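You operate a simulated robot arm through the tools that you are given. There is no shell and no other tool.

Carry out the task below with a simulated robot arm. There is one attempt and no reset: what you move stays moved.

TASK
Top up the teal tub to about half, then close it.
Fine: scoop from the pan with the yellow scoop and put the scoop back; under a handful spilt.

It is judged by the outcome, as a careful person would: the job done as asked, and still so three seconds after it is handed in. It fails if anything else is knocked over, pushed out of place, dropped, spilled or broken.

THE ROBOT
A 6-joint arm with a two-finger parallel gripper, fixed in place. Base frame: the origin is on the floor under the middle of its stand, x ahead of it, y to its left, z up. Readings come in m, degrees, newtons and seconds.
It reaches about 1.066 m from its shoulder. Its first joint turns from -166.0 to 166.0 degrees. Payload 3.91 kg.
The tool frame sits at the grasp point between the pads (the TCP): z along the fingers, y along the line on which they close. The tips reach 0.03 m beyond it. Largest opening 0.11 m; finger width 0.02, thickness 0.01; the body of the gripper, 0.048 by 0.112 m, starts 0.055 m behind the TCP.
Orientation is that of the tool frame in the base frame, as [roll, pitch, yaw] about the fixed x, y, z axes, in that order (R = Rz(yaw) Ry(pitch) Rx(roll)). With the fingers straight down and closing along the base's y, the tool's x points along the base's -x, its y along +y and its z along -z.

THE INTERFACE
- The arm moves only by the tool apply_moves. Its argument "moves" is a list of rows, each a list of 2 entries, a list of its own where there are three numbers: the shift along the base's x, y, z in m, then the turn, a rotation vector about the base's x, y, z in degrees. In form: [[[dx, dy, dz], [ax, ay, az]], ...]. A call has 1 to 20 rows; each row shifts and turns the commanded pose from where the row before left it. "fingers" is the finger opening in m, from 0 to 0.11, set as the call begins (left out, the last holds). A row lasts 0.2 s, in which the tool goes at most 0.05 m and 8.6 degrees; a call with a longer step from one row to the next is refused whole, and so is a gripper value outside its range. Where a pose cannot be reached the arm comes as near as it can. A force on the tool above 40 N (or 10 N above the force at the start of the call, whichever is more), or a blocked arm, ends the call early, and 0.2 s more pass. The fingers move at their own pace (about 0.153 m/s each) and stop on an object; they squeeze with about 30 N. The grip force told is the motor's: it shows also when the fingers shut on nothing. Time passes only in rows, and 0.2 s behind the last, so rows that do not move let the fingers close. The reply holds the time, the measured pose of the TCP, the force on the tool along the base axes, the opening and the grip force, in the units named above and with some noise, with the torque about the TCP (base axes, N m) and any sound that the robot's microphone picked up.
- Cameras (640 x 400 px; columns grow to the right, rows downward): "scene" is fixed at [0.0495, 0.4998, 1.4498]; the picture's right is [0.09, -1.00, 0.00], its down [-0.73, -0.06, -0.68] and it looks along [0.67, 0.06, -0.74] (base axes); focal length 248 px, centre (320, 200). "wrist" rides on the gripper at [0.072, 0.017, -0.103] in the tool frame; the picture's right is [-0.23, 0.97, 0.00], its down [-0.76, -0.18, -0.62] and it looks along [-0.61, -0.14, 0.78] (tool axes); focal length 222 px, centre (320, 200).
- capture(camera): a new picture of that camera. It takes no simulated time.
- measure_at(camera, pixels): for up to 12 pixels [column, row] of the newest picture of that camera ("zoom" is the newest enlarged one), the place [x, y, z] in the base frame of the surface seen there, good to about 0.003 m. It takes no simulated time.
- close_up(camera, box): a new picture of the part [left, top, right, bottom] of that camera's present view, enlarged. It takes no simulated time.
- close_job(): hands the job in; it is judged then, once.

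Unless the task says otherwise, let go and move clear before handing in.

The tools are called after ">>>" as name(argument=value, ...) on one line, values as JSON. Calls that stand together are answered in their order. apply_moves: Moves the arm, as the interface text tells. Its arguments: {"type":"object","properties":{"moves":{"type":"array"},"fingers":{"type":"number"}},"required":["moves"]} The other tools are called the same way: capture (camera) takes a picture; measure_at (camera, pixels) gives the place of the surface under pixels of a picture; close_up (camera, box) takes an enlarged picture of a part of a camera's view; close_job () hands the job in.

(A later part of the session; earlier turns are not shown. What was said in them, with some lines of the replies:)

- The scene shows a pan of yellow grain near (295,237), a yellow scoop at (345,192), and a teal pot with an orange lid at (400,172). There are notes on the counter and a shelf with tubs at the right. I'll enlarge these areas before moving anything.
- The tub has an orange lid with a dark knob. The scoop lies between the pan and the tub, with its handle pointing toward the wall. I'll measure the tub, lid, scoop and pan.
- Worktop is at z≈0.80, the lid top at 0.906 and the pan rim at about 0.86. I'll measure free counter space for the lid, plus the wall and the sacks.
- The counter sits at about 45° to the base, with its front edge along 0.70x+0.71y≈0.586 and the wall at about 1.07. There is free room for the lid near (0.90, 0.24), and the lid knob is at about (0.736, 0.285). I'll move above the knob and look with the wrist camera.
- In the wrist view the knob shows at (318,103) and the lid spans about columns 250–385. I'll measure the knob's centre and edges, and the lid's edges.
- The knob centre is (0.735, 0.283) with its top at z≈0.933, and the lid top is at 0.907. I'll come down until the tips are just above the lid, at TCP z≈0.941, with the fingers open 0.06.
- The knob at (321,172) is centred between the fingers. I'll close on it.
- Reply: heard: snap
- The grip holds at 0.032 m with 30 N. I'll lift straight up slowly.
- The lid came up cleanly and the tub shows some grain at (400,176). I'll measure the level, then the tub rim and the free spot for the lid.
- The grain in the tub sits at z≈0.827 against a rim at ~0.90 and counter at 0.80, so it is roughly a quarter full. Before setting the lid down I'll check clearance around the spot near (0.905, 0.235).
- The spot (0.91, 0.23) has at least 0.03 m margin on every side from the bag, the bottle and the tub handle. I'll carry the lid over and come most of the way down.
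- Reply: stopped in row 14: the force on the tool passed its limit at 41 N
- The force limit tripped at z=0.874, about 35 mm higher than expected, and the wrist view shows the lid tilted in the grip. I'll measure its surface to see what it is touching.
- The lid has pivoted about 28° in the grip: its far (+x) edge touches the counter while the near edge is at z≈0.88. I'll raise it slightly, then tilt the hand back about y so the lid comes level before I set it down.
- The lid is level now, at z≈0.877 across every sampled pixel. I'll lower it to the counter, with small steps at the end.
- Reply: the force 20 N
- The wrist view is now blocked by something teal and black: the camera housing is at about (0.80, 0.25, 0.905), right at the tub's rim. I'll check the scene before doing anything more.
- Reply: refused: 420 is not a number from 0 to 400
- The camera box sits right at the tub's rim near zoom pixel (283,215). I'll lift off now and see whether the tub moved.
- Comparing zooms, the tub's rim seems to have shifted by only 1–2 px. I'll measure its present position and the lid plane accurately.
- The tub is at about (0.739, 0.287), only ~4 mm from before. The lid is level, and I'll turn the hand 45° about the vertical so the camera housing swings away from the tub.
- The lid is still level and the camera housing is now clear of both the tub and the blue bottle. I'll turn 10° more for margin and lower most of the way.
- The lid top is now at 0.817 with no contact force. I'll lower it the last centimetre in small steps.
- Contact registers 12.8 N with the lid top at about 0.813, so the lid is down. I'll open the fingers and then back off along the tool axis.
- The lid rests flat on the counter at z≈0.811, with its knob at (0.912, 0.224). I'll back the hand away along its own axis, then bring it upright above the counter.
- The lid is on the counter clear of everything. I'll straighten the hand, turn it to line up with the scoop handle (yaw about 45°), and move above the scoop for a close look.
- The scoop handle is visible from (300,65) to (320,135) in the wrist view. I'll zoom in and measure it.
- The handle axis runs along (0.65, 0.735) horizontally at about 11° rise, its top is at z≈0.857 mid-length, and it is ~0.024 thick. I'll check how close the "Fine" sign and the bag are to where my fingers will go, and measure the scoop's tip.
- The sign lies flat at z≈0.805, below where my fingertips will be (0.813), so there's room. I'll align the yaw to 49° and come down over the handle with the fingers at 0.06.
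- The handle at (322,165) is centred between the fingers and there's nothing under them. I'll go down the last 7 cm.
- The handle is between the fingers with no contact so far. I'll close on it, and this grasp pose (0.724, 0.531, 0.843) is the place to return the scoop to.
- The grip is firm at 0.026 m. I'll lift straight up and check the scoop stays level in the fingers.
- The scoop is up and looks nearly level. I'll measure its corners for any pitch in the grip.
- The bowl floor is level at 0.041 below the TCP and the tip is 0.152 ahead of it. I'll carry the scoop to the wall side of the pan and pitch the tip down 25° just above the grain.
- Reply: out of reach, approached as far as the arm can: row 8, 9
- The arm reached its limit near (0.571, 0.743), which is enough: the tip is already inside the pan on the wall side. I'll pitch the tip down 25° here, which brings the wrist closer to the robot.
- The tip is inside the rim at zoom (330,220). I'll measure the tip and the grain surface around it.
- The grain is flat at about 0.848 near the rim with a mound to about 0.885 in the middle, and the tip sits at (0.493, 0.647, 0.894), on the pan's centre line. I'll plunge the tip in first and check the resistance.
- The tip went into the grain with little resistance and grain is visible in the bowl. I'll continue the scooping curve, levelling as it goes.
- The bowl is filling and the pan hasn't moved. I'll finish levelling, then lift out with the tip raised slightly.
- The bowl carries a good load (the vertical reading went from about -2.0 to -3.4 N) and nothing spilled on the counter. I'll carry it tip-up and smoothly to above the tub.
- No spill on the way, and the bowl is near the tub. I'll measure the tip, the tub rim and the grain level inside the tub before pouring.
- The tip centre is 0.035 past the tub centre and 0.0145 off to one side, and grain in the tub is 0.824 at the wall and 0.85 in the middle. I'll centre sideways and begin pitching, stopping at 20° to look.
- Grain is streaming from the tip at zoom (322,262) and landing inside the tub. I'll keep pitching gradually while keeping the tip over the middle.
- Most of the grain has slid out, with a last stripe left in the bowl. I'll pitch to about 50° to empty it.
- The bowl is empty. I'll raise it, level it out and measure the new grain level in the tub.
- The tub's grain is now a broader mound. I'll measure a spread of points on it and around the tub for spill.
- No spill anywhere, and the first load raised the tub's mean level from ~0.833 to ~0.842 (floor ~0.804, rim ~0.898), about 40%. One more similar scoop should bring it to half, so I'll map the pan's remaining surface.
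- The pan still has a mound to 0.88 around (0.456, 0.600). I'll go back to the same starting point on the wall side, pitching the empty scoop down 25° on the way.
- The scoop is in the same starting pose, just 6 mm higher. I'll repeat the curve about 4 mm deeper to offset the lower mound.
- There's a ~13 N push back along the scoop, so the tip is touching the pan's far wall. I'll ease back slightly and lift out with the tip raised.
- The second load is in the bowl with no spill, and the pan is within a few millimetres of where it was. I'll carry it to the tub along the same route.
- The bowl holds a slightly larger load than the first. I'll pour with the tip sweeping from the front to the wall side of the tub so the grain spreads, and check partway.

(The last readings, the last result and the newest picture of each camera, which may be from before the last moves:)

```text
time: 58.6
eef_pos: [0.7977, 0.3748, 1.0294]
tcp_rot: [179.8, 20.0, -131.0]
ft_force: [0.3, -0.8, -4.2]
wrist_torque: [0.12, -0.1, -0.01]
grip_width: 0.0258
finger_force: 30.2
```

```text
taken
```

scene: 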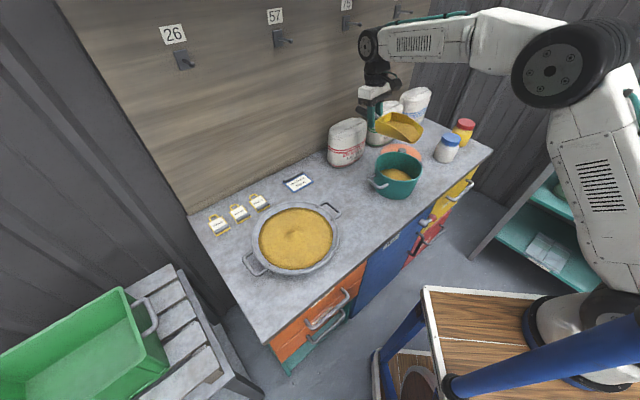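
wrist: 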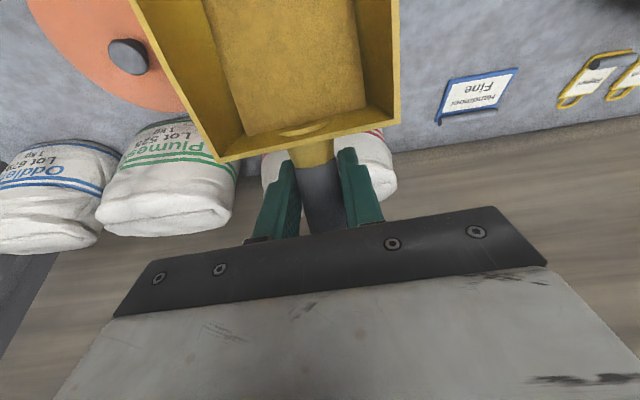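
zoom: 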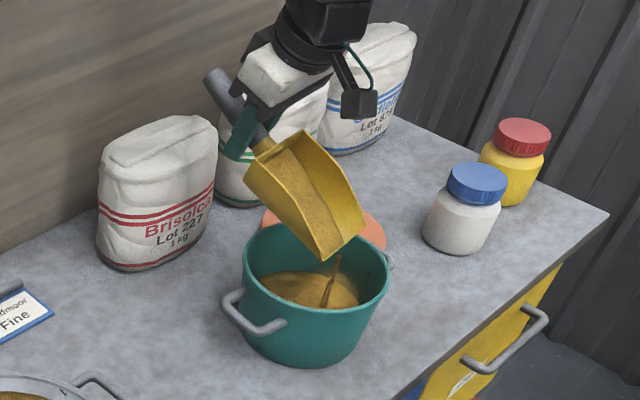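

The stream lands inside the tub toward the front right. I'll continue pitching in steps with pauses.

>>> apply_moves(moves=[[[-0.003, 0.003, 0.002], [3.78, -3.275, 0]], [[0, 0, 0], [0, 0, 0]], [[0, 0, 0.003], [3.78, -3.275, 0]], [[0, 0, 0], [0, 0, 0]], [[0, 0, 0.005], [3.78, -3.275, 0]], [[0, 0, 0], [0, 0, 0]], [[0, 0, 0], [0, 0, 0]], [[0, 0, 0], [0, 0, 0]]])

>>> close_up(camera="scene", box=[320, 80, 480, 210])

>>> capture(camera="wrist")

```text
time: 60.4
eef_pos: [0.7948, 0.378, 1.0382]
tcp_rot: [179.8, 34.9, -131.1]
ft_force: [0.2, -0.2, -1.5]
wrist_torque: [0.06, -0.07, -0.04]
grip_width: 0.0255
finger_force: 29.9
```

```text
3.08 times, centred on (400, 145) of scene
```

zoom: 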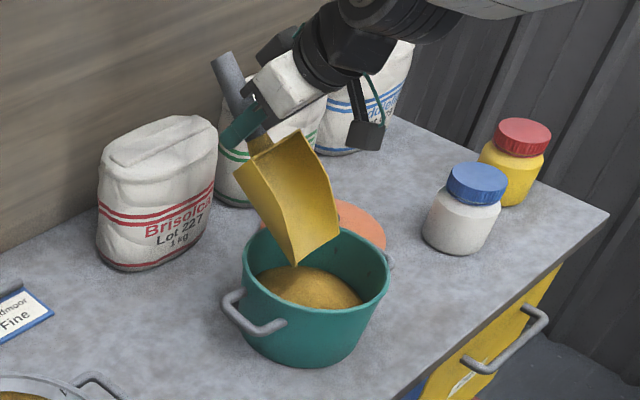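

```text
taken
```

wrist: 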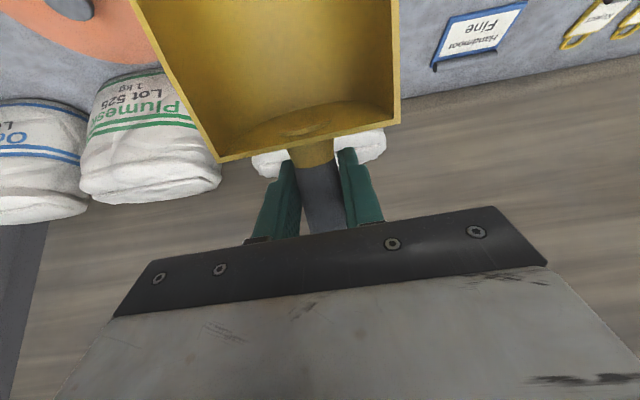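

The bowl looks empty. I'll tip a little more to shake out any remainder, then raise, level it and measure the tub.

>>> apply_moves(moves=[[[-0.004, -0.0045, 0.006], [3.78, -3.275, 0]], [[-0.004, -0.0045, 0.006], [3.78, -3.275, 0]], [[0, 0, 0], [0, 0, 0]], [[0, 0, 0], [0, 0, 0]], [[0, 0, 0.02], [0, 0, 0]], [[0, 0, 0.015], [-5.29, 4.585, 0]], [[0.003, 0.0035, 0.005], [-5.29, 4.585, 0]], [[0.003, 0.0035, 0], [-5.29, 4.585, 0]], [[0, 0, 0], [-5.29, 4.585, 0]], [[0, 0, 0], [-5.29, 4.585, 0]], [[0, 0, 0], [-5.29, 4.585, 0]], [[0, 0, 0], [-2.27, 1.96, 0]], [[0, 0, 0], [0, 0, 0]]])

>>> capture(camera="scene")

>>> close_up(camera="scene", box=[370, 140, 430, 200])

>>> measure_at(camera="zoom", pixels=[[200, 212], [240, 195], [280, 190], [320, 200], [360, 215], [395, 245], [230, 220], [270, 235], [310, 235], [350, 245], [380, 260], [290, 215]])

```text
time: 63.2
eef_pos: [0.7921, 0.3751, 1.0895]
tcp_rot: [179.9, -0.2, -131.0]
ft_force: [0.5, -0.2, -1.6]
wrist_torque: [0.1, -0.03, 0.01]
grip_width: 0.0252
finger_force: 30.0
```

```text
taken
```

scene: 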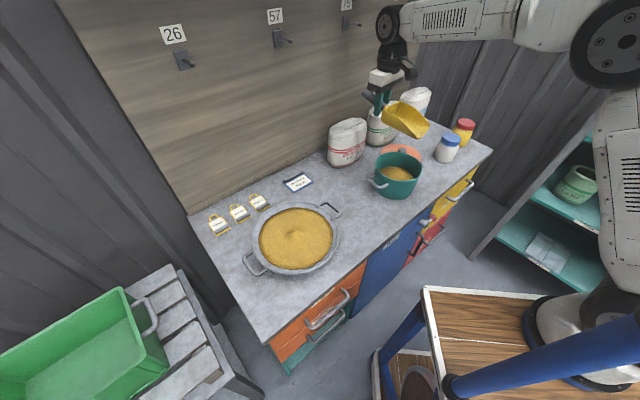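

```text
6.67 times, centred on (400, 170) of scene
```

zoom: 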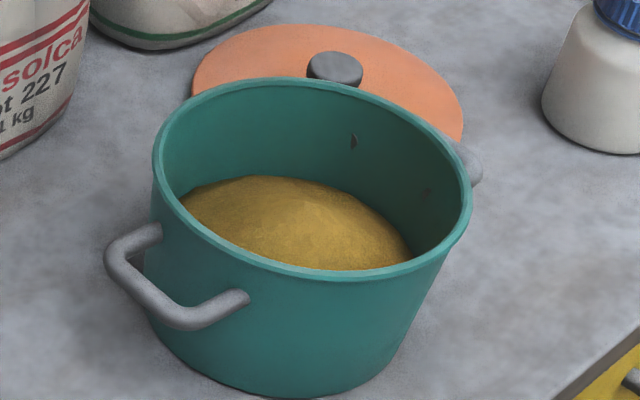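

```text
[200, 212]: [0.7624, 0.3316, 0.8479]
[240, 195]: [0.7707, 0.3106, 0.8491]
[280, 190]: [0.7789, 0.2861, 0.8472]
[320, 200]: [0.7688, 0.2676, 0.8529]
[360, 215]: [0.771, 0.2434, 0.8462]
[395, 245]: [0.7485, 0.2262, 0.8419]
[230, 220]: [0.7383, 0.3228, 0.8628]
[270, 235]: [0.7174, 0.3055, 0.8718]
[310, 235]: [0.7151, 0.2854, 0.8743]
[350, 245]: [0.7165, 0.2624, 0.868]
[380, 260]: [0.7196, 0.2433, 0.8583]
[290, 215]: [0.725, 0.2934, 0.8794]
```

The grain profile averages about 0.854 against a floor of ~0.804 and rim of ~0.898, which is about half full. Now I'll take the empty scoop back above its original place, checking its angle in the grip on the way.

>>> close_up(camera="scene", box=[340, 60, 480, 180])

>>> apply_moves(moves=[[[-0.005, 0.012, 0], [0, 0, 0]], [[-0.011, 0.025, 0], [0, 0, 0]], [[-0.0133, 0.03, -0.01], [0, 0, 0]], [[-0.0133, 0.03, -0.01], [0, 0, 0]], [[-0.0133, 0.03, -0.01], [0, 0, 0]], [[-0.009, 0.02, -0.015], [0, 0, 0]], [[-0.0039, 0.008, -0.02], [0, 0, 0]], [[0, 0, -0.03], [0, 0, 0]], [[0, 0, -0.03], [0, 0, 0]], [[0, 0, 0], [0, 0, 0]]])

>>> capture(camera="scene")

>>> capture(camera="wrist")

>>> close_up(camera="scene", box=[280, 100, 400, 220])

```text
3.33 times, centred on (410, 120) of scene
```

zoom: 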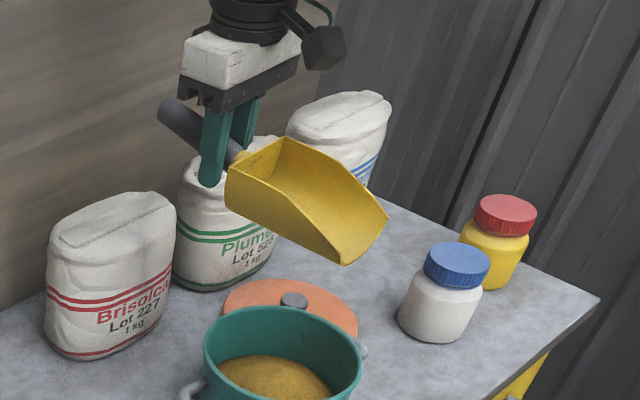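

```text
time: 65.4
eef_pos: [0.7229, 0.5314, 0.9656]
tcp_rot: [179.7, -0.1, -131.0]
ft_force: [0.2, 0.2, -1.9]
wrist_torque: [0.1, -0.11, 0.01]
grip_width: 0.0255
finger_force: 29.4
```

```text
taken
```

scene: 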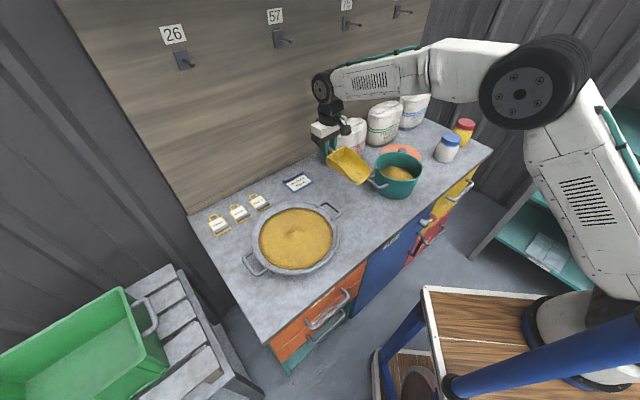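

```text
taken
```

wrist: 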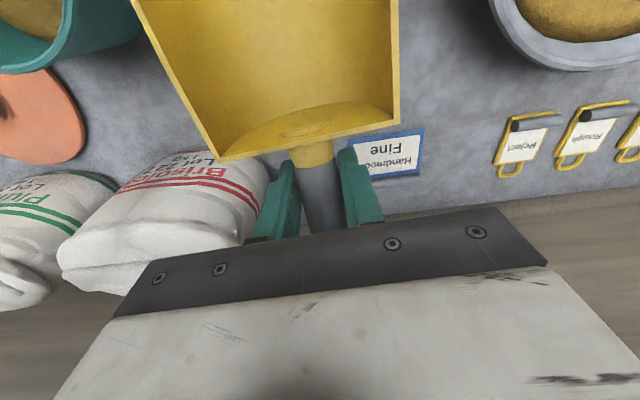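

```text
3.33 times, centred on (340, 160) of scene
```

zoom: 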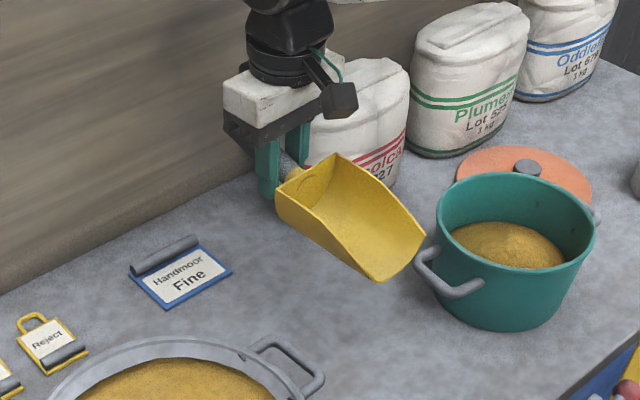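

The scoop is back above its spot. I'll check that the bowl floor is level before setting it down.

>>> measure_at(camera="zoom", pixels=[[378, 280], [424, 235], [398, 262], [375, 235], [350, 215], [340, 156], [280, 195], [335, 205], [385, 250], [405, 250]])

>>> measure_at(camera="wrist", pixels=[[225, 158], [396, 122], [300, 50], [300, 20], [280, 80], [318, 170], [322, 200], [260, 20]])

```text
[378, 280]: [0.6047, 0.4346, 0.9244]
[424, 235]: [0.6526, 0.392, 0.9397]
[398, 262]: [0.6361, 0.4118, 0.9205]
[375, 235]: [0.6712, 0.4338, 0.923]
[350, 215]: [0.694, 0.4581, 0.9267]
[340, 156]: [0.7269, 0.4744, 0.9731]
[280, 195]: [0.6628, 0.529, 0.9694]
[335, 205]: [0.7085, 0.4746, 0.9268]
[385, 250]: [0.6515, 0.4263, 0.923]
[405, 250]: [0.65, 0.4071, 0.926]
```

```text
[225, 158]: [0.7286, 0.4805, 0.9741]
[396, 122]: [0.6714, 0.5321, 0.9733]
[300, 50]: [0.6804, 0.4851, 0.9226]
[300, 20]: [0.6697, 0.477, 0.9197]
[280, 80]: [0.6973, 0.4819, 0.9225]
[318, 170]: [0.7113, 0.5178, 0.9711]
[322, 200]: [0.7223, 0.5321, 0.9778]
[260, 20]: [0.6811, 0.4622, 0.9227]
```

The floor is level within a few millimetres and the corners line up with where it lay. I'll lower it to just above the counter, then finish in small steps.

>>> apply_moves(moves=[[[-0.001, -0.0015, -0.025], [0, 0, 0]], [[0, 0, -0.035], [0, 0, 0]], [[0, 0, -0.03], [0, 0, 0]], [[0, 0, -0.018], [0, 0, 0]], [[0, 0, -0.006], [0, 0, 0]], [[0, 0, -0.004], [0, 0, 0]], [[0, 0, 0], [0, 0, 0]]])

>>> capture(camera="wrist")

>>> close_up(camera="scene", box=[280, 100, 400, 220])

```text
time: 67.0
eef_pos: [0.7229, 0.5295, 0.8482]
tcp_rot: [179.9, 0.0, -130.9]
ft_force: [-0.8, 0.1, 5.0]
wrist_torque: [-0.79, 0.55, -0.01]
grip_width: 0.0255
finger_force: 30.0
```

```text
taken
```

wrist: 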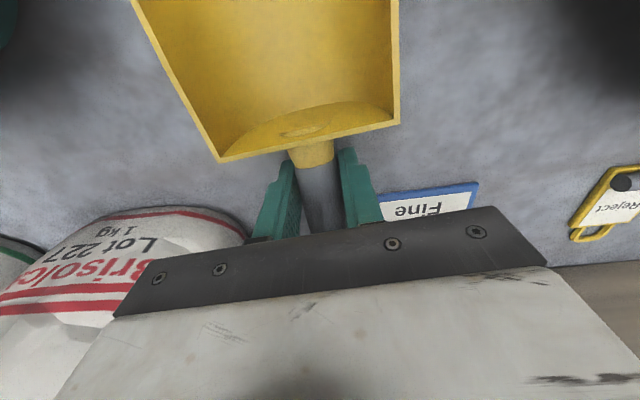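

```text
3.33 times, centred on (340, 160) of scene
```

zoom: 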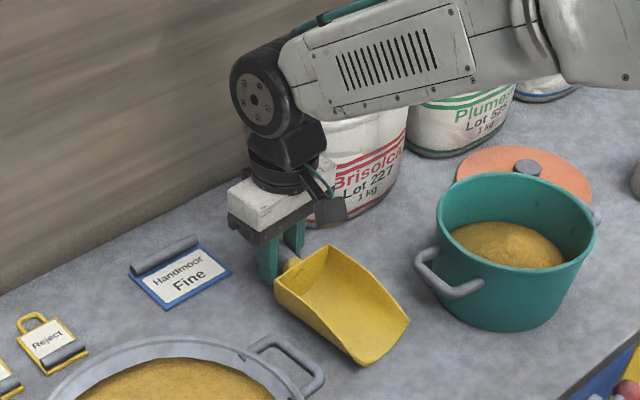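

The tip touched first with 5 N, about 5 mm early, so the scoop sits ~2° nose-down in the grip. I'll rotate 2° tip-up and lower the last few millimetres.

>>> apply_moves(moves=[[[0, 0, 0], [-1.51, 1.31, 0]], [[0, 0, -0.003], [0, 0, 0]], [[0, 0, -0.0015], [0, 0, 0]], [[0, 0, 0], [0, 0, 0]]])

```text
time: 68.0
eef_pos: [0.7224, 0.53, 0.8442]
tcp_rot: [179.8, -1.9, -131.1]
ft_force: [0.7, 0.3, 8.0]
wrist_torque: [-0.11, 0.04, 0.0]
grip_width: 0.0254
finger_force: 30.1
```

The 8 N contact now comes with almost no torque, so the scoop is flat on the counter. I'll open the fingers.

>>> apply_moves(moves=[[[0, 0, 0.001], [0, 0, 0]], [[0, 0, 0], [0, 0, 0]], [[0, 0, 0], [0, 0, 0]]], fingers=0.06)

>>> capture(camera="wrist")

```text
time: 68.8
eef_pos: [0.7229, 0.5302, 0.8444]
tcp_rot: [179.8, -2.0, -131.1]
ft_force: [-0.3, -0.4, -0.3]
wrist_torque: [0.01, 0.03, 0.0]
grip_width: 0.0599
finger_force: 0.1
```

```text
taken
```

wrist: 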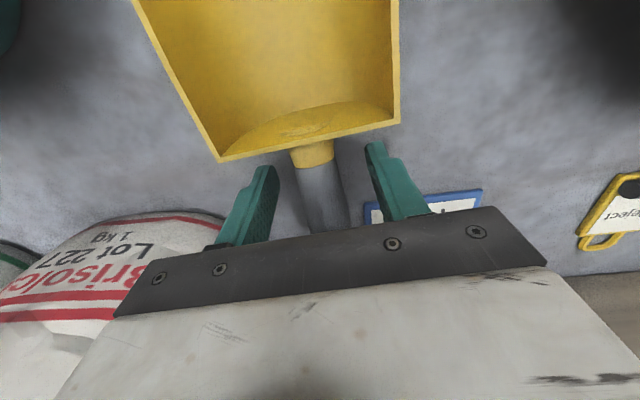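

The scoop stays put and the fingers are clear of the handle. I'll lift straight up and check the scene.

>>> apply_moves(moves=[[[0, 0, 0.02], [0, 0, 0]], [[0, 0, 0.035], [0, 0, 0]], [[0, 0, 0.04], [1.51, -1.31, 0]], [[0, 0, 0.04], [0, 0, 0]], [[0, 0, 0.04], [0, 0, 0]], [[0, 0, 0.03], [0, 0, 0]], [[0, 0, 0], [0, 0, 0]]])

>>> capture(camera="scene")

>>> close_up(camera="scene", box=[300, 130, 460, 230])

>>> measure_at(camera="scene", pixels=[[352, 210], [365, 197], [358, 204], [342, 176], [326, 187], [315, 166], [326, 177]])

```text
time: 70.4
eef_pos: [0.7222, 0.5297, 1.0501]
tcp_rot: [179.9, 0.0, -131.0]
ft_force: [0.4, -0.6, -0.2]
wrist_torque: [-0.03, -0.04, 0.02]
grip_width: 0.06
finger_force: 0.2
```

```text
taken
```

scene: 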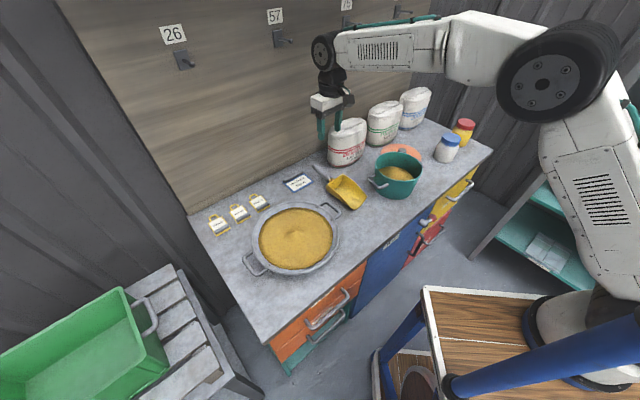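

```text
4.00 times, centred on (380, 180) of scene
```

zoom: 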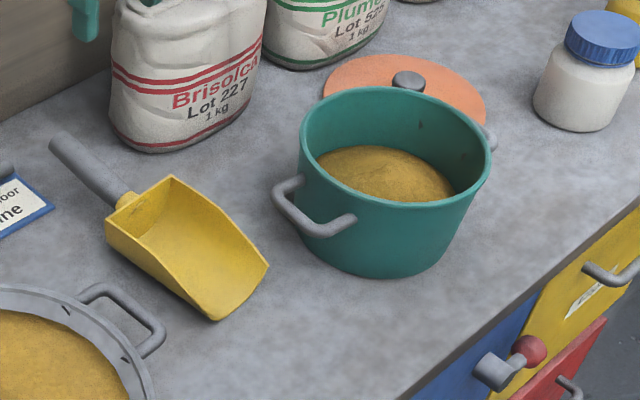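

```text
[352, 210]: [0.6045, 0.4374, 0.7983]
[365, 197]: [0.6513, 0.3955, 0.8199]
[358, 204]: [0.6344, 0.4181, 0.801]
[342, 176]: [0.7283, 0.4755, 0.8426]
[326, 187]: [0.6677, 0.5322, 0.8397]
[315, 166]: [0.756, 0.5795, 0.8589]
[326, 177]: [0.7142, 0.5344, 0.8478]
```

The scoop is back within about 4 mm of its original spot and nothing is spilled. Next is the lid: I'll move above it at a safe height and locate the knob with the wrist camera.

>>> apply_moves(moves=[[[0.008, -0.013, 0.005], [0, 0, 0]], [[0.015, -0.026, 0.005], [0, 0, 0]], [[0.017, -0.03, 0], [0, 0, 0]], [[0.017, -0.03, 0], [0, 0, 0]], [[0.017, -0.03, 0], [0, 0, 0]], [[0.017, -0.03, 0], [0, 0, 0]], [[0.017, -0.03, 0], [0, 0, 0]], [[0.017, -0.03, 0], [0, 0, 0]], [[0.017, -0.03, 0], [0, 0, 0]], [[0.017, -0.03, 0], [0, 0, 0]], [[0.01, -0.02, -0.02], [0, 0, 0]], [[0.004, -0.003, -0.02], [0, 0, 0]], [[0, 0, 0], [0, 0, 0]]])

>>> capture(camera="wrist")

>>> capture(camera="scene")

```text
time: 73.2
eef_pos: [0.8947, 0.2271, 1.0198]
tcp_rot: [179.8, 0.0, -131.1]
ft_force: [0.3, 0.8, 0.8]
wrist_torque: [0.01, 0.0, 0.01]
grip_width: 0.0603
finger_force: 0.0
```

```text
taken
```

wrist: 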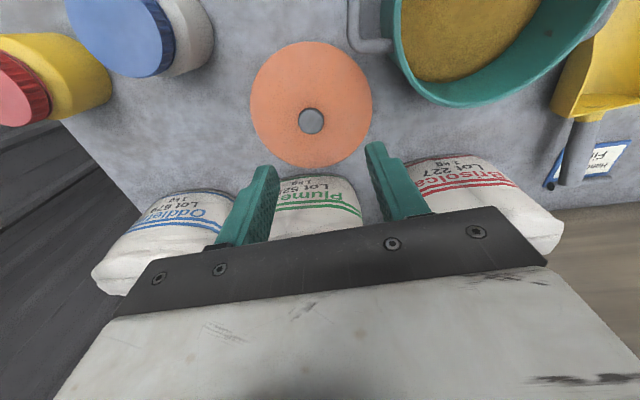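

```text
taken
```

scene: 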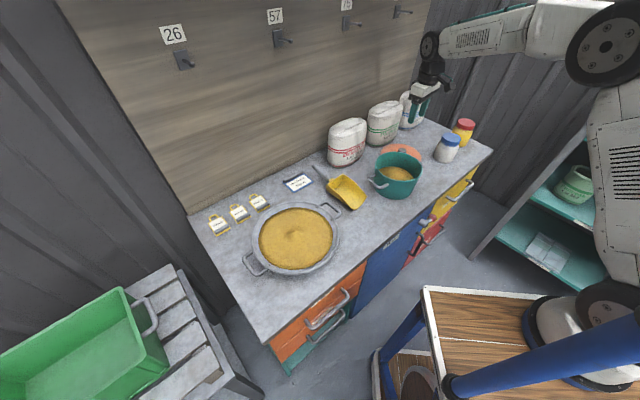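

The knob shows at (311,121), and the wrist camera also has a good look into the tub at (460,40). I'll measure the knob, the lid edges, the tub's handle and the tub rim.

>>> measure_at(camera="wrist", pixels=[[311, 121], [301, 121], [321, 121], [311, 110], [311, 132], [255, 105], [368, 105], [311, 160], [311, 48], [360, 45], [352, 20]])

>>> measure_at(camera="wrist", pixels=[[460, 100], [395, 30], [575, 70], [430, 85], [510, 95], [450, 60], [440, 30], [500, 40], [480, 70]])

>>> close_up(camera="wrist", box=[230, 0, 630, 190])

```text
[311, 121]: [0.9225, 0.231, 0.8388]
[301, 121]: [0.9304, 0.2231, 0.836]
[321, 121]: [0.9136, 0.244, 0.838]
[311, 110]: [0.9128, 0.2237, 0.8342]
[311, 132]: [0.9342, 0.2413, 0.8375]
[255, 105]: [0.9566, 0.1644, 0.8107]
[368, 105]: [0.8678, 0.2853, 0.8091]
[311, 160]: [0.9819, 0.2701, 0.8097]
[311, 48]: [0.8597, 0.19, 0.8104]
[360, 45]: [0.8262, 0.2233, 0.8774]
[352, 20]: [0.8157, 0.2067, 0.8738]
```

```text
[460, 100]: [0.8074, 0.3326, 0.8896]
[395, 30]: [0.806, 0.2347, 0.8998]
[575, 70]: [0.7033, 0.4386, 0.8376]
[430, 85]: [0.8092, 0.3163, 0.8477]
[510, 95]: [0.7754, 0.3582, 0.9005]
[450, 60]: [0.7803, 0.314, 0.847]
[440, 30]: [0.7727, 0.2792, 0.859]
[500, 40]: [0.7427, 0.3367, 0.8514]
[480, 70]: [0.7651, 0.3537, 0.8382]
```

```text
1.60 times, centred on (430, 95) of wrist
```

zoom: 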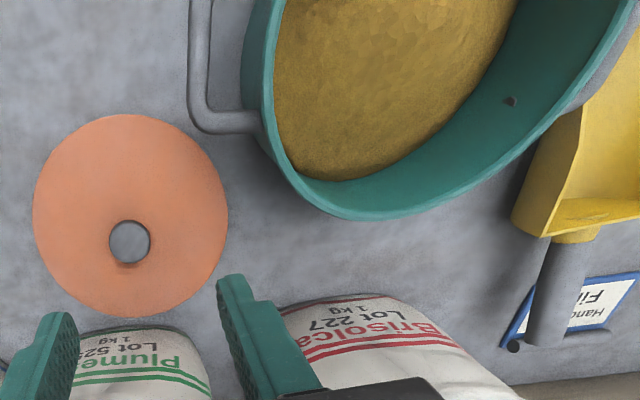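

The knob centre is at about (0.922, 0.232), top z 0.838, and the grain in the tub looks about half. That's near full reach, so I'll lean the hand back 8° and come down to z≈0.91 over the knob.

>>> apply_moves(moves=[[[0.008, 0.001, -0.02], [3.02, -2.62, 0]], [[0.01, 0.002, -0.03], [3.02, -2.62, 0]], [[0.009, 0.002, -0.03], [0, 0, 0]], [[0, 0, -0.03], [0, 0, 0]], [[0, 0, 0], [0, 0, 0]]])

>>> capture(camera="wrist")

>>> close_up(camera="scene", box=[350, 80, 490, 190])

```text
time: 74.4
eef_pos: [0.924, 0.2323, 0.9098]
tcp_rot: [179.8, 8.0, -130.9]
ft_force: [-0.2, -0.3, -0.1]
wrist_torque: [0.0, -0.03, -0.02]
grip_width: 0.0602
finger_force: 0.0
```

```text
taken
```

wrist: 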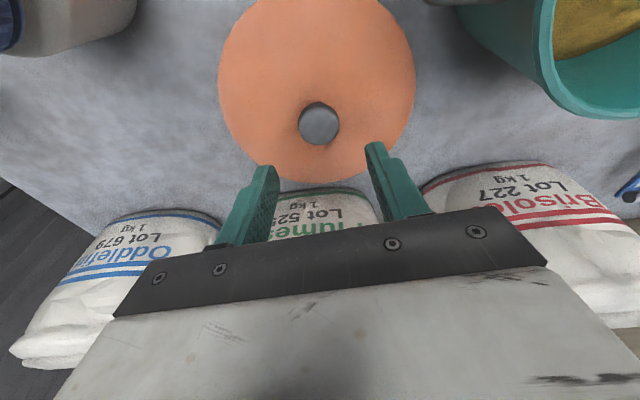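

```text
3.64 times, centred on (420, 135) of scene
```

zoom: 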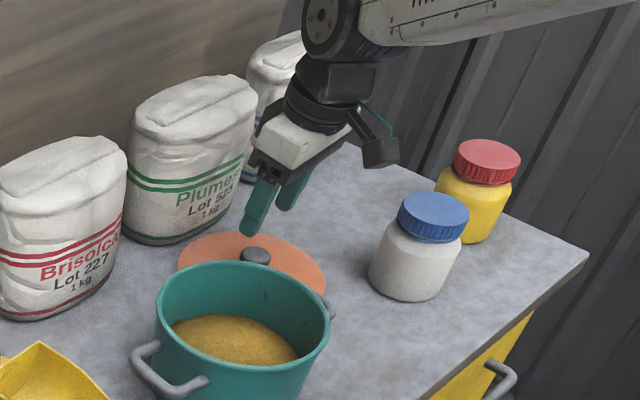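

The knob at (319,124) lines up between the fingers and the position is reachable. I'll go down the remaining 6.5 cm.

>>> apply_moves(moves=[[[-0.001, 0, -0.025], [0, 0, 0]], [[0, 0, -0.02], [0, 0, 0]], [[0, 0, -0.012], [0, 0, 0]], [[0, 0, -0.006], [0, 0, 0]], [[0, 0, 0], [0, 0, 0]]])

>>> capture(camera="wrist")

>>> close_up(camera="scene", box=[350, 80, 490, 190])

```text
time: 75.6
eef_pos: [0.9222, 0.2321, 0.8471]
tcp_rot: [179.8, 8.1, -131.0]
ft_force: [-0.2, 0.3, 0.3]
wrist_torque: [0.0, 0.01, 0.0]
grip_width: 0.0603
finger_force: 0.0
```

```text
taken
```

wrist: 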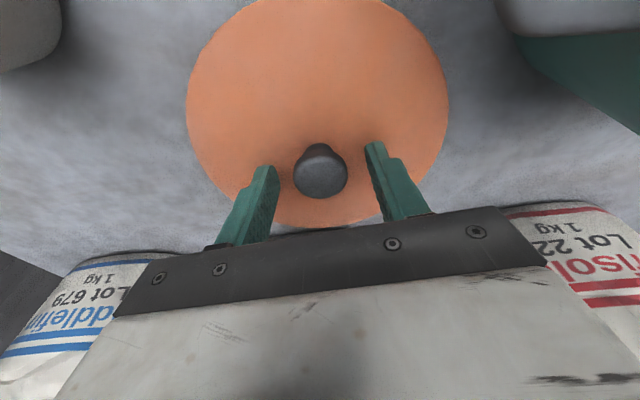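

```text
3.64 times, centred on (420, 135) of scene
```

zoom: 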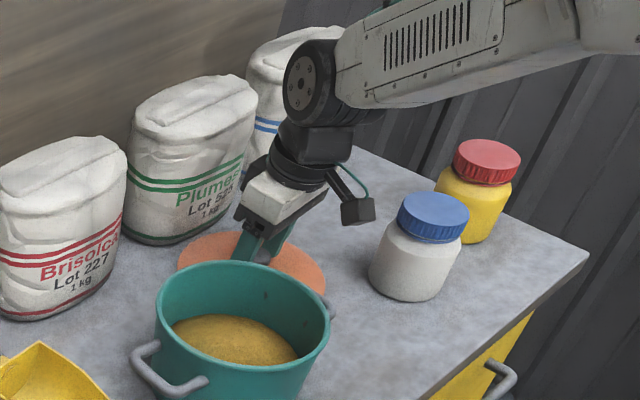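

The knob is centred between the fingers and there's no contact with anything. I'll close on it.

>>> apply_moves(moves=[[[0, 0, 0], [0, 0, 0]], [[0, 0, 0], [0, 0, 0]], [[0, 0, 0], [0, 0, 0]]], fingers=0.0)

>>> apply_moves(moves=[[[0, 0, 0.005], [0, 0, 0]], [[0, 0, 0.01], [0, 0, 0]], [[0, 0, 0.02], [0, 0, 0]], [[0, 0, 0.03], [0, 0, 0]], [[0, 0, 0.03], [0, 0, 0]], [[0, 0, 0.03], [0, 0, 0]], [[0, 0, 0.025], [0, 0, 0]], [[0, 0, 0], [0, 0, 0]]])

>>> capture(camera="wrist")

>>> capture(camera="scene")

```text
time: 76.4
eef_pos: [0.9223, 0.2328, 0.8465]
tcp_rot: [179.7, 8.0, -131.0]
ft_force: [-0.2, -0.7, 0.3]
wrist_torque: [-0.03, -0.02, 0.01]
grip_width: 0.0321
finger_force: 29.8
```

```text
time: 78.2
eef_pos: [0.9217, 0.2324, 0.9969]
tcp_rot: [179.8, 8.0, -131.0]
ft_force: [-0.9, -0.6, -1.2]
wrist_torque: [0.03, -0.02, 0.0]
grip_width: 0.0315
finger_force: 30.4
```

```text
taken
```

wrist: 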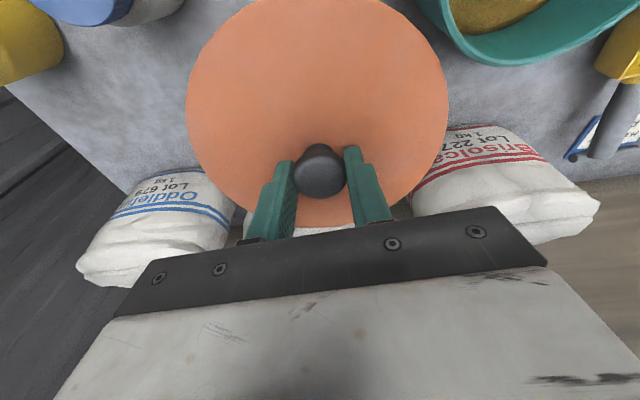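

```text
taken
```

scene: 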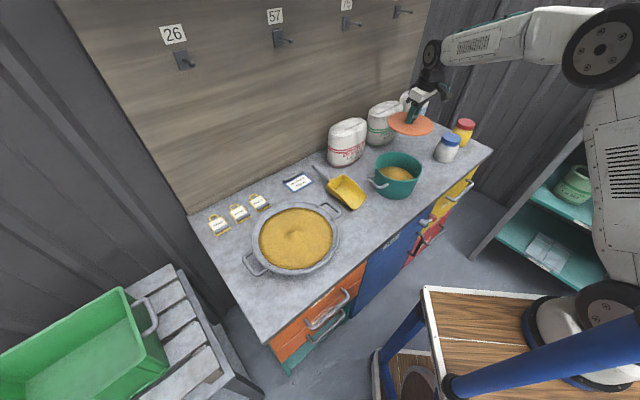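

The lid is up. I'll check it is level and work out its centre relative to the TCP, then fix the tub's centre from its rim.

>>> measure_at(camera="wrist", pixels=[[192, 90], [443, 90], [318, 5], [250, 190], [395, 190], [230, 30], [405, 30], [318, 120], [220, 150], [420, 140], [290, 210], [319, 170]])

>>> close_up(camera="scene", box=[365, 140, 435, 205])

```text
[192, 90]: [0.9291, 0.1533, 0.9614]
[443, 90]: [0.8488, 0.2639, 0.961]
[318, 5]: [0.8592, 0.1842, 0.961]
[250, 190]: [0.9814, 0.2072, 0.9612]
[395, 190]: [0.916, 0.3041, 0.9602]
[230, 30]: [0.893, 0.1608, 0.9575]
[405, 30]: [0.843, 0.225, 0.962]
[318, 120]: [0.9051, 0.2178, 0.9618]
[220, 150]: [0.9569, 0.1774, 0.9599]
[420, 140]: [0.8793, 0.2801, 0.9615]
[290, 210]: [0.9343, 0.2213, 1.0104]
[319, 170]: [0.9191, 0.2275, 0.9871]
```

```text
6.15 times, centred on (400, 172) of scene
```

zoom: 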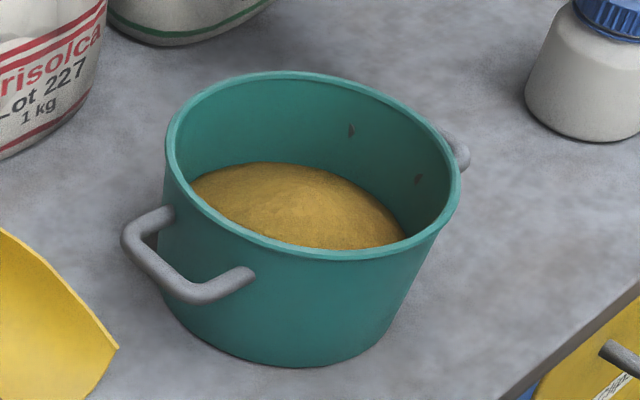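

The lid is level at 0.961 and its centre coincides with the TCP within a couple of millimetres. I'll measure points all around the tub's rim to fit its centre.

>>> measure_at(camera="zoom", pixels=[[168, 150], [457, 170], [300, 74], [310, 252], [200, 102], [410, 108], [200, 208], [420, 230], [250, 80], [360, 85], [250, 240], [170, 130]])

>>> measure_at(camera="zoom", pixels=[[167, 160], [459, 185], [280, 72], [330, 254], [185, 115], [440, 135], [180, 185], [445, 212], [225, 88], [385, 95], [225, 225], [370, 252]])

```text
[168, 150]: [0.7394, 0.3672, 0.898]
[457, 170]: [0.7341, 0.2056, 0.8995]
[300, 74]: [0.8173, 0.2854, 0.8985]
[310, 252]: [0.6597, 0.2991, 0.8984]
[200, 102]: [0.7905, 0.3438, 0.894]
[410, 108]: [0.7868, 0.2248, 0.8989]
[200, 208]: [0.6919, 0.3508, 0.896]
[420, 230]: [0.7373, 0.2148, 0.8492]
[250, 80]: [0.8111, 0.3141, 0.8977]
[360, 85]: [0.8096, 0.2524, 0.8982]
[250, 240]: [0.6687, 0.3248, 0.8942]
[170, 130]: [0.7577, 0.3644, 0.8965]
```

```text
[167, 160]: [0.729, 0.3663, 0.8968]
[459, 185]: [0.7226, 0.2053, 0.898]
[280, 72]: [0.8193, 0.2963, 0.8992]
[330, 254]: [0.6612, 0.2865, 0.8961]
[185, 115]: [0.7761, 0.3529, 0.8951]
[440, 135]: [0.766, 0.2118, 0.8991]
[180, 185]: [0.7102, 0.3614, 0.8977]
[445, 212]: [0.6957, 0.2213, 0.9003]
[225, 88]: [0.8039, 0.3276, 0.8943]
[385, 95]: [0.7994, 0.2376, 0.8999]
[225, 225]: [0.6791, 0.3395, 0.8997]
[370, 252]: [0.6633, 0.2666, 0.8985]
```

The rim fits a circle centred at (0.739, 0.2865) with radius 0.08, top z 0.8985, so the TCP should end at z≈0.943. I'll carry the lid over the tub, stopping 6 cm above.

>>> apply_moves(moves=[[[0, 0, 0.015], [0, 0, 0]], [[-0.0118, 0.0035, 0.01], [0, 0, 0]], [[-0.0206, 0.0061, 0], [0, 0, 0]], [[-0.0295, 0.0087, 0], [0, 0, 0]], [[-0.0295, 0.0087, 0], [0, 0, 0]], [[-0.0295, 0.0087, 0], [0, 0, 0]], [[-0.0295, 0.0087, 0], [0, 0, 0]], [[-0.0206, 0.0061, 0], [0, 0, 0]], [[-0.0117, 0.0036, 0], [0, 0, 0]], [[0, 0, -0.02], [0, 0, 0]], [[0, 0, 0], [0, 0, 0]]])

>>> capture(camera="wrist")

>>> close_up(camera="scene", box=[340, 100, 460, 210])

>>> measure_at(camera="wrist", pixels=[[192, 90], [443, 90], [318, 5], [395, 190], [405, 30], [318, 120], [220, 150], [420, 140], [200, 60], [435, 120]])

```text
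time: 80.6
eef_pos: [0.7376, 0.2864, 1.0015]
tcp_rot: [179.8, 8.0, -131.0]
ft_force: [-0.2, 0.9, -0.8]
wrist_torque: [-0.01, 0.02, 0.02]
grip_width: 0.0316
finger_force: 29.9
```

```text
taken
```

wrist: 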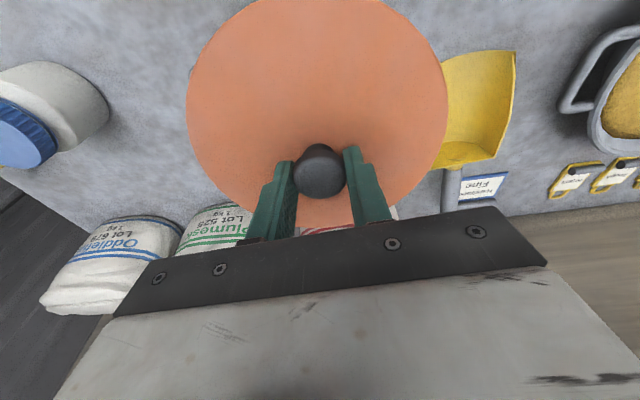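

```text
3.64 times, centred on (400, 155) of scene
```

zoom: 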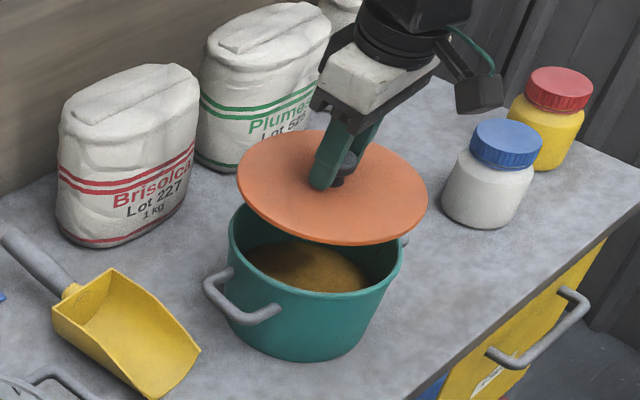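

```text
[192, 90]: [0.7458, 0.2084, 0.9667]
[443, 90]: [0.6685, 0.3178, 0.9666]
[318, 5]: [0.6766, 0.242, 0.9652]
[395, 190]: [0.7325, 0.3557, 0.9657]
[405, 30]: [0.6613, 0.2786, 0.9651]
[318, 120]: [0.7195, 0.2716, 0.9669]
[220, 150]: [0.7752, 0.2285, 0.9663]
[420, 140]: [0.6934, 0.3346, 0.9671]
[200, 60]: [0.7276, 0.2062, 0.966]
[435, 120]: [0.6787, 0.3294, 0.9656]
```

The lid is level (0.966 everywhere) and centred at about (0.740, 0.286), within 1–2 mm of the tub's centre. I'll lower it 5 cm, then creep.

>>> apply_moves(moves=[[[0, 0, -0.015], [0, 0, 0]], [[0, 0, -0.02], [0, 0, 0]], [[0, 0, -0.012], [0, 0, 0]], [[0, 0, -0.004], [0, 0, 0]], [[0, 0, 0], [0, 0, 0]]])

>>> close_up(camera="scene", box=[360, 120, 440, 210])

>>> capture(camera="wrist")

```text
time: 81.8
eef_pos: [0.7391, 0.2852, 0.9501]
tcp_rot: [179.8, 8.0, -131.0]
ft_force: [0.2, 0.4, 0.4]
wrist_torque: [0.01, -0.03, -0.01]
grip_width: 0.0315
finger_force: 30.4
```

```text
4.44 times, centred on (400, 165) of scene
```

zoom: 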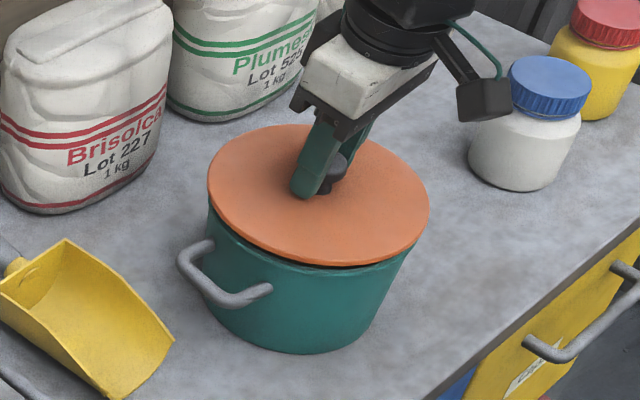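

```text
taken
```

wrist: 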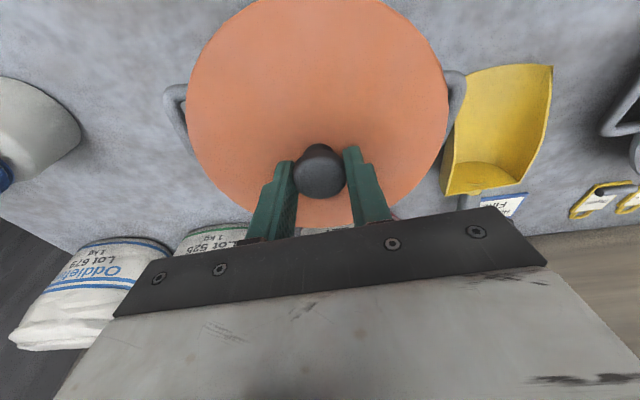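

The lid sits right over the rim with a gap of a few millimetres. I'll lower it in 2 mm steps.

>>> apply_moves(moves=[[[0, 0, -0.002], [0, 0, 0]], [[0, 0, -0.002], [0, 0, 0]], [[0, 0, -0.002], [0, 0, 0]], [[0, 0, 0], [0, 0, 0]]])

>>> close_up(camera="scene", box=[360, 120, 440, 210])

```text
time: 82.8
eef_pos: [0.7397, 0.2873, 0.944]
tcp_rot: [179.9, 8.0, -130.9]
ft_force: [-0.4, 0.0, 0.5]
wrist_torque: [-0.02, 0.01, 0.0]
grip_width: 0.0313
finger_force: 30.1
```

```text
4.44 times, centred on (400, 165) of scene
```

zoom: 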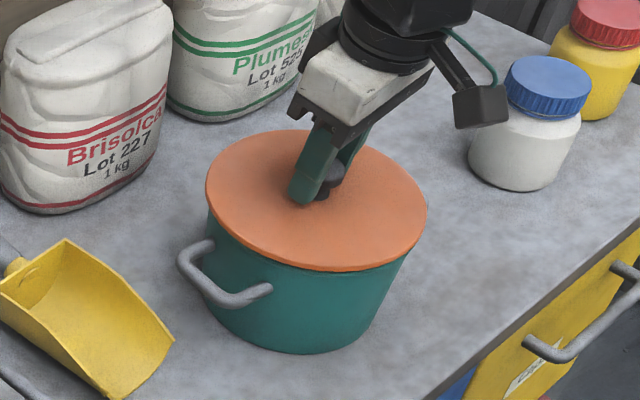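

There's still no contact force at z=0.944. I'll go on in smaller steps until it seats.

>>> apply_moves(moves=[[[0, 0, -0.0015], [0, 0, 0]], [[0, 0, -0.0015], [0, 0, 0]], [[0, 0, 0], [0, 0, 0]]])

>>> capture(camera="wrist")

>>> measure_at(camera="wrist", pixels=[[195, 90], [440, 90], [318, 10], [395, 190], [405, 30], [318, 120], [220, 150], [420, 140]])

```text
time: 83.6
eef_pos: [0.7399, 0.2872, 0.9416]
tcp_rot: [179.8, 8.0, -131.0]
ft_force: [0.2, -0.8, 0.7]
wrist_torque: [0.0, 0.0, 0.01]
grip_width: 0.032
finger_force: 30.1
```

```text
taken
```

wrist: 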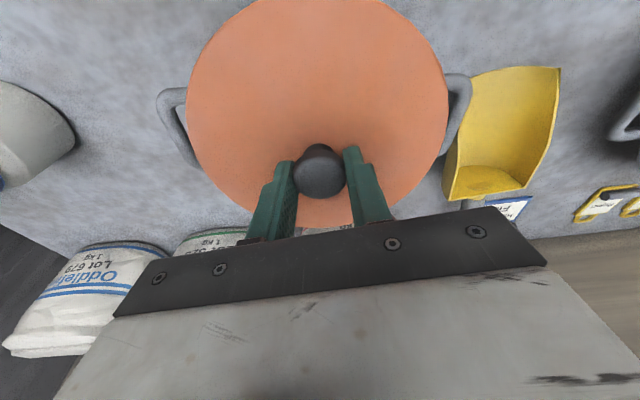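

```text
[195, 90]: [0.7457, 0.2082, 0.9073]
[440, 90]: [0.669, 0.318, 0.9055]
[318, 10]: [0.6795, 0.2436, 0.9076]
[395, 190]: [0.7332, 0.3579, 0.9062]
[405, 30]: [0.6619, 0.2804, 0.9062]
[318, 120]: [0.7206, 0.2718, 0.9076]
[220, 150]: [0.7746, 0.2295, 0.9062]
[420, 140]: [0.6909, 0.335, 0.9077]
```

The lid top reads 0.907, the same as when it was originally closed, but there's little force yet. I'll lower another 2 mm to feel it seat.

>>> apply_moves(moves=[[[0, 0, -0.001], [0, 0, 0]], [[0, 0, -0.001], [0, 0, 0]], [[0, 0, 0], [0, 0, 0]]])

```text
time: 84.4
eef_pos: [0.739, 0.2869, 0.9403]
tcp_rot: [179.9, 8.2, -130.9]
ft_force: [0.2, -0.2, 10.3]
wrist_torque: [-0.01, -0.01, 0.27]
grip_width: 0.0314
finger_force: 29.7
```

It seated with 10 N and no tilting torque. I'll open the fingers and back off straight up.

>>> apply_moves(moves=[[[0, 0, 0.001], [0, 0, 0]], [[0, 0, 0], [0, 0, 0]], [[0, 0, 0], [0, 0, 0]]], fingers=0.065)

>>> capture(camera="wrist")

```text
time: 85.2
eef_pos: [0.739, 0.2876, 0.9392]
tcp_rot: [179.9, 8.0, -131.1]
ft_force: [0.5, -0.2, 0.6]
wrist_torque: [-0.03, -0.01, 0.0]
grip_width: 0.065
finger_force: 0.1
heard: snap
```

```text
taken
```

wrist: 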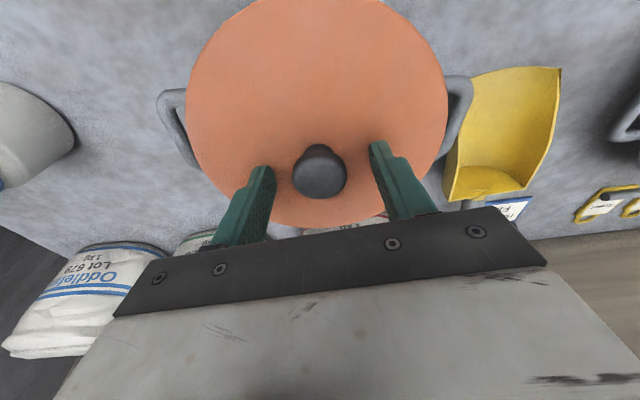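

A "snap" was heard, the same sound as when the lid first released, so it has clicked shut. I'll retreat upward and away, then inspect everything.

>>> apply_moves(moves=[[[-0.0018, -0.0021, 0.02], [0, 0, 0]], [[-0.0027, -0.0032, 0.03], [0, 0, 0]], [[-0.003, -0.0035, 0.04], [0, 0, 0]], [[0, 0, 0.04], [-3.02, 2.62, 0]], [[0, 0, 0.04], [-3.02, 2.62, 0]], [[-0.01, -0.01, 0.04], [0, 0, 0]], [[-0.02, -0.03, 0.03], [0, 0, 0]], [[-0.025, -0.035, 0.01], [0, 0, 0]], [[-0.025, -0.035, 0], [0, 0, 0]], [[-0.02, -0.03, 0], [0, 0, 0]], [[-0.01, -0.01, 0], [0, 0, 0]], [[0, 0, 0], [0, 0, 0]]])

>>> capture(camera="scene")

>>> close_up(camera="scene", box=[300, 110, 480, 230])

>>> close_up(camera="scene", box=[190, 150, 380, 290])

```text
time: 87.8
eef_pos: [0.623, 0.1279, 1.1902]
tcp_rot: [179.7, 0.1, -131.0]
ft_force: [-0.3, -0.4, 0.1]
wrist_torque: [-0.01, -0.03, 0.0]
grip_width: 0.0651
finger_force: 0.0
```

```text
taken
```

scene: 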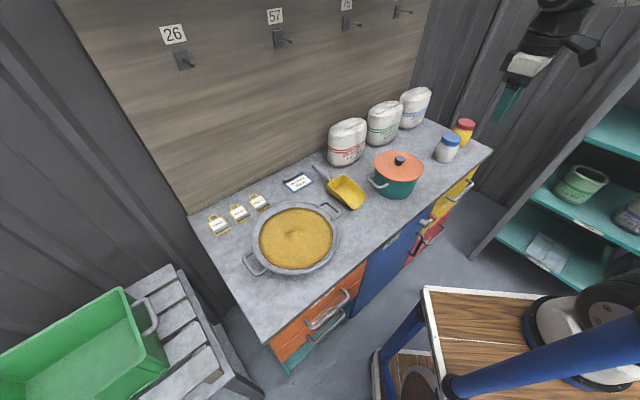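

```text
3.33 times, centred on (390, 170) of scene
```

zoom: 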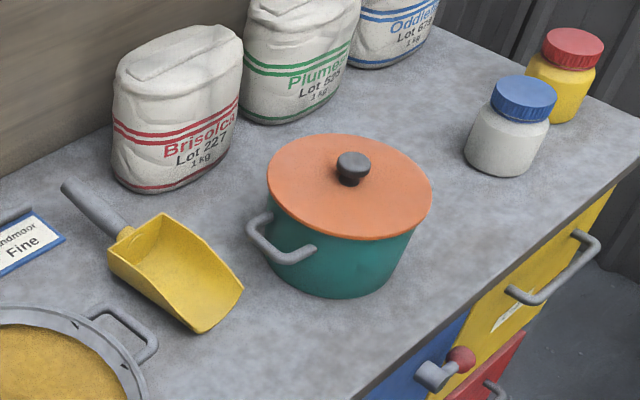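

```text
2.86 times, centred on (285, 220) of scene
```

zoom: 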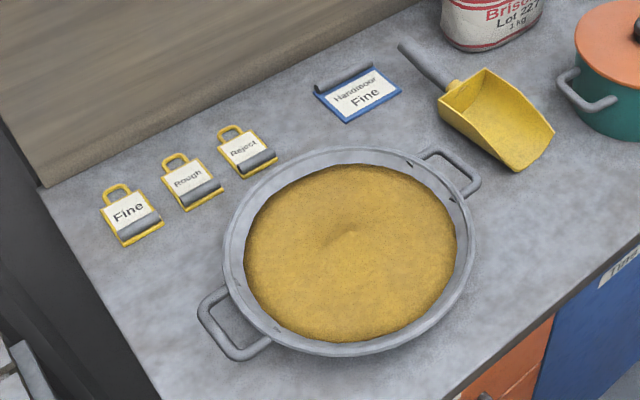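

The counter is clean, the scoop, pan and bags are in place, and the lid looks flush. I'll do one last level check of the lid around its edge.

>>> measure_at(camera="scene", pixels=[[378, 165], [420, 168], [400, 152], [400, 178], [385, 156], [414, 158], [385, 175], [413, 177]])

```text
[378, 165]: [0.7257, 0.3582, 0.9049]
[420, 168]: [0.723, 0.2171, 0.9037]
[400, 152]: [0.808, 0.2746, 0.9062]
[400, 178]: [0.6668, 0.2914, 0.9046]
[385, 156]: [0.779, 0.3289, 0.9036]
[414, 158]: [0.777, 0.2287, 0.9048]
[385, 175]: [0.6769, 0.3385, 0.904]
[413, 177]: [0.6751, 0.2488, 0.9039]
```

The lid is level all round at 0.904–0.906, so it's fully seated. The tub is about half full, the scoop is back in place, no spill is visible and the arm is clear, so I'm handing the job in.

>>> close_job()

```text
The job is handed in.
```

The teal tub is topped up to about half and closed, and I've handed the job in. My estimate from surface measurements is 50–54% full. The lid clicked shut and reads level all round.

- **Fill:** it took two scoops from the pan. The tub held roughly 30% before I started.
- **Scoop:** it's back within about 4 mm of where it was.
- **Spill:** I saw no grain on the counter.
- **Nudges:** while I was setting the lid aside, it touched the tub's handle and my camera housing touched the rim, which moved the tub about 4 mm. The second scoop touched the pan wall and moved the pan by a few millimetres at most. Nothing tipped or fell.
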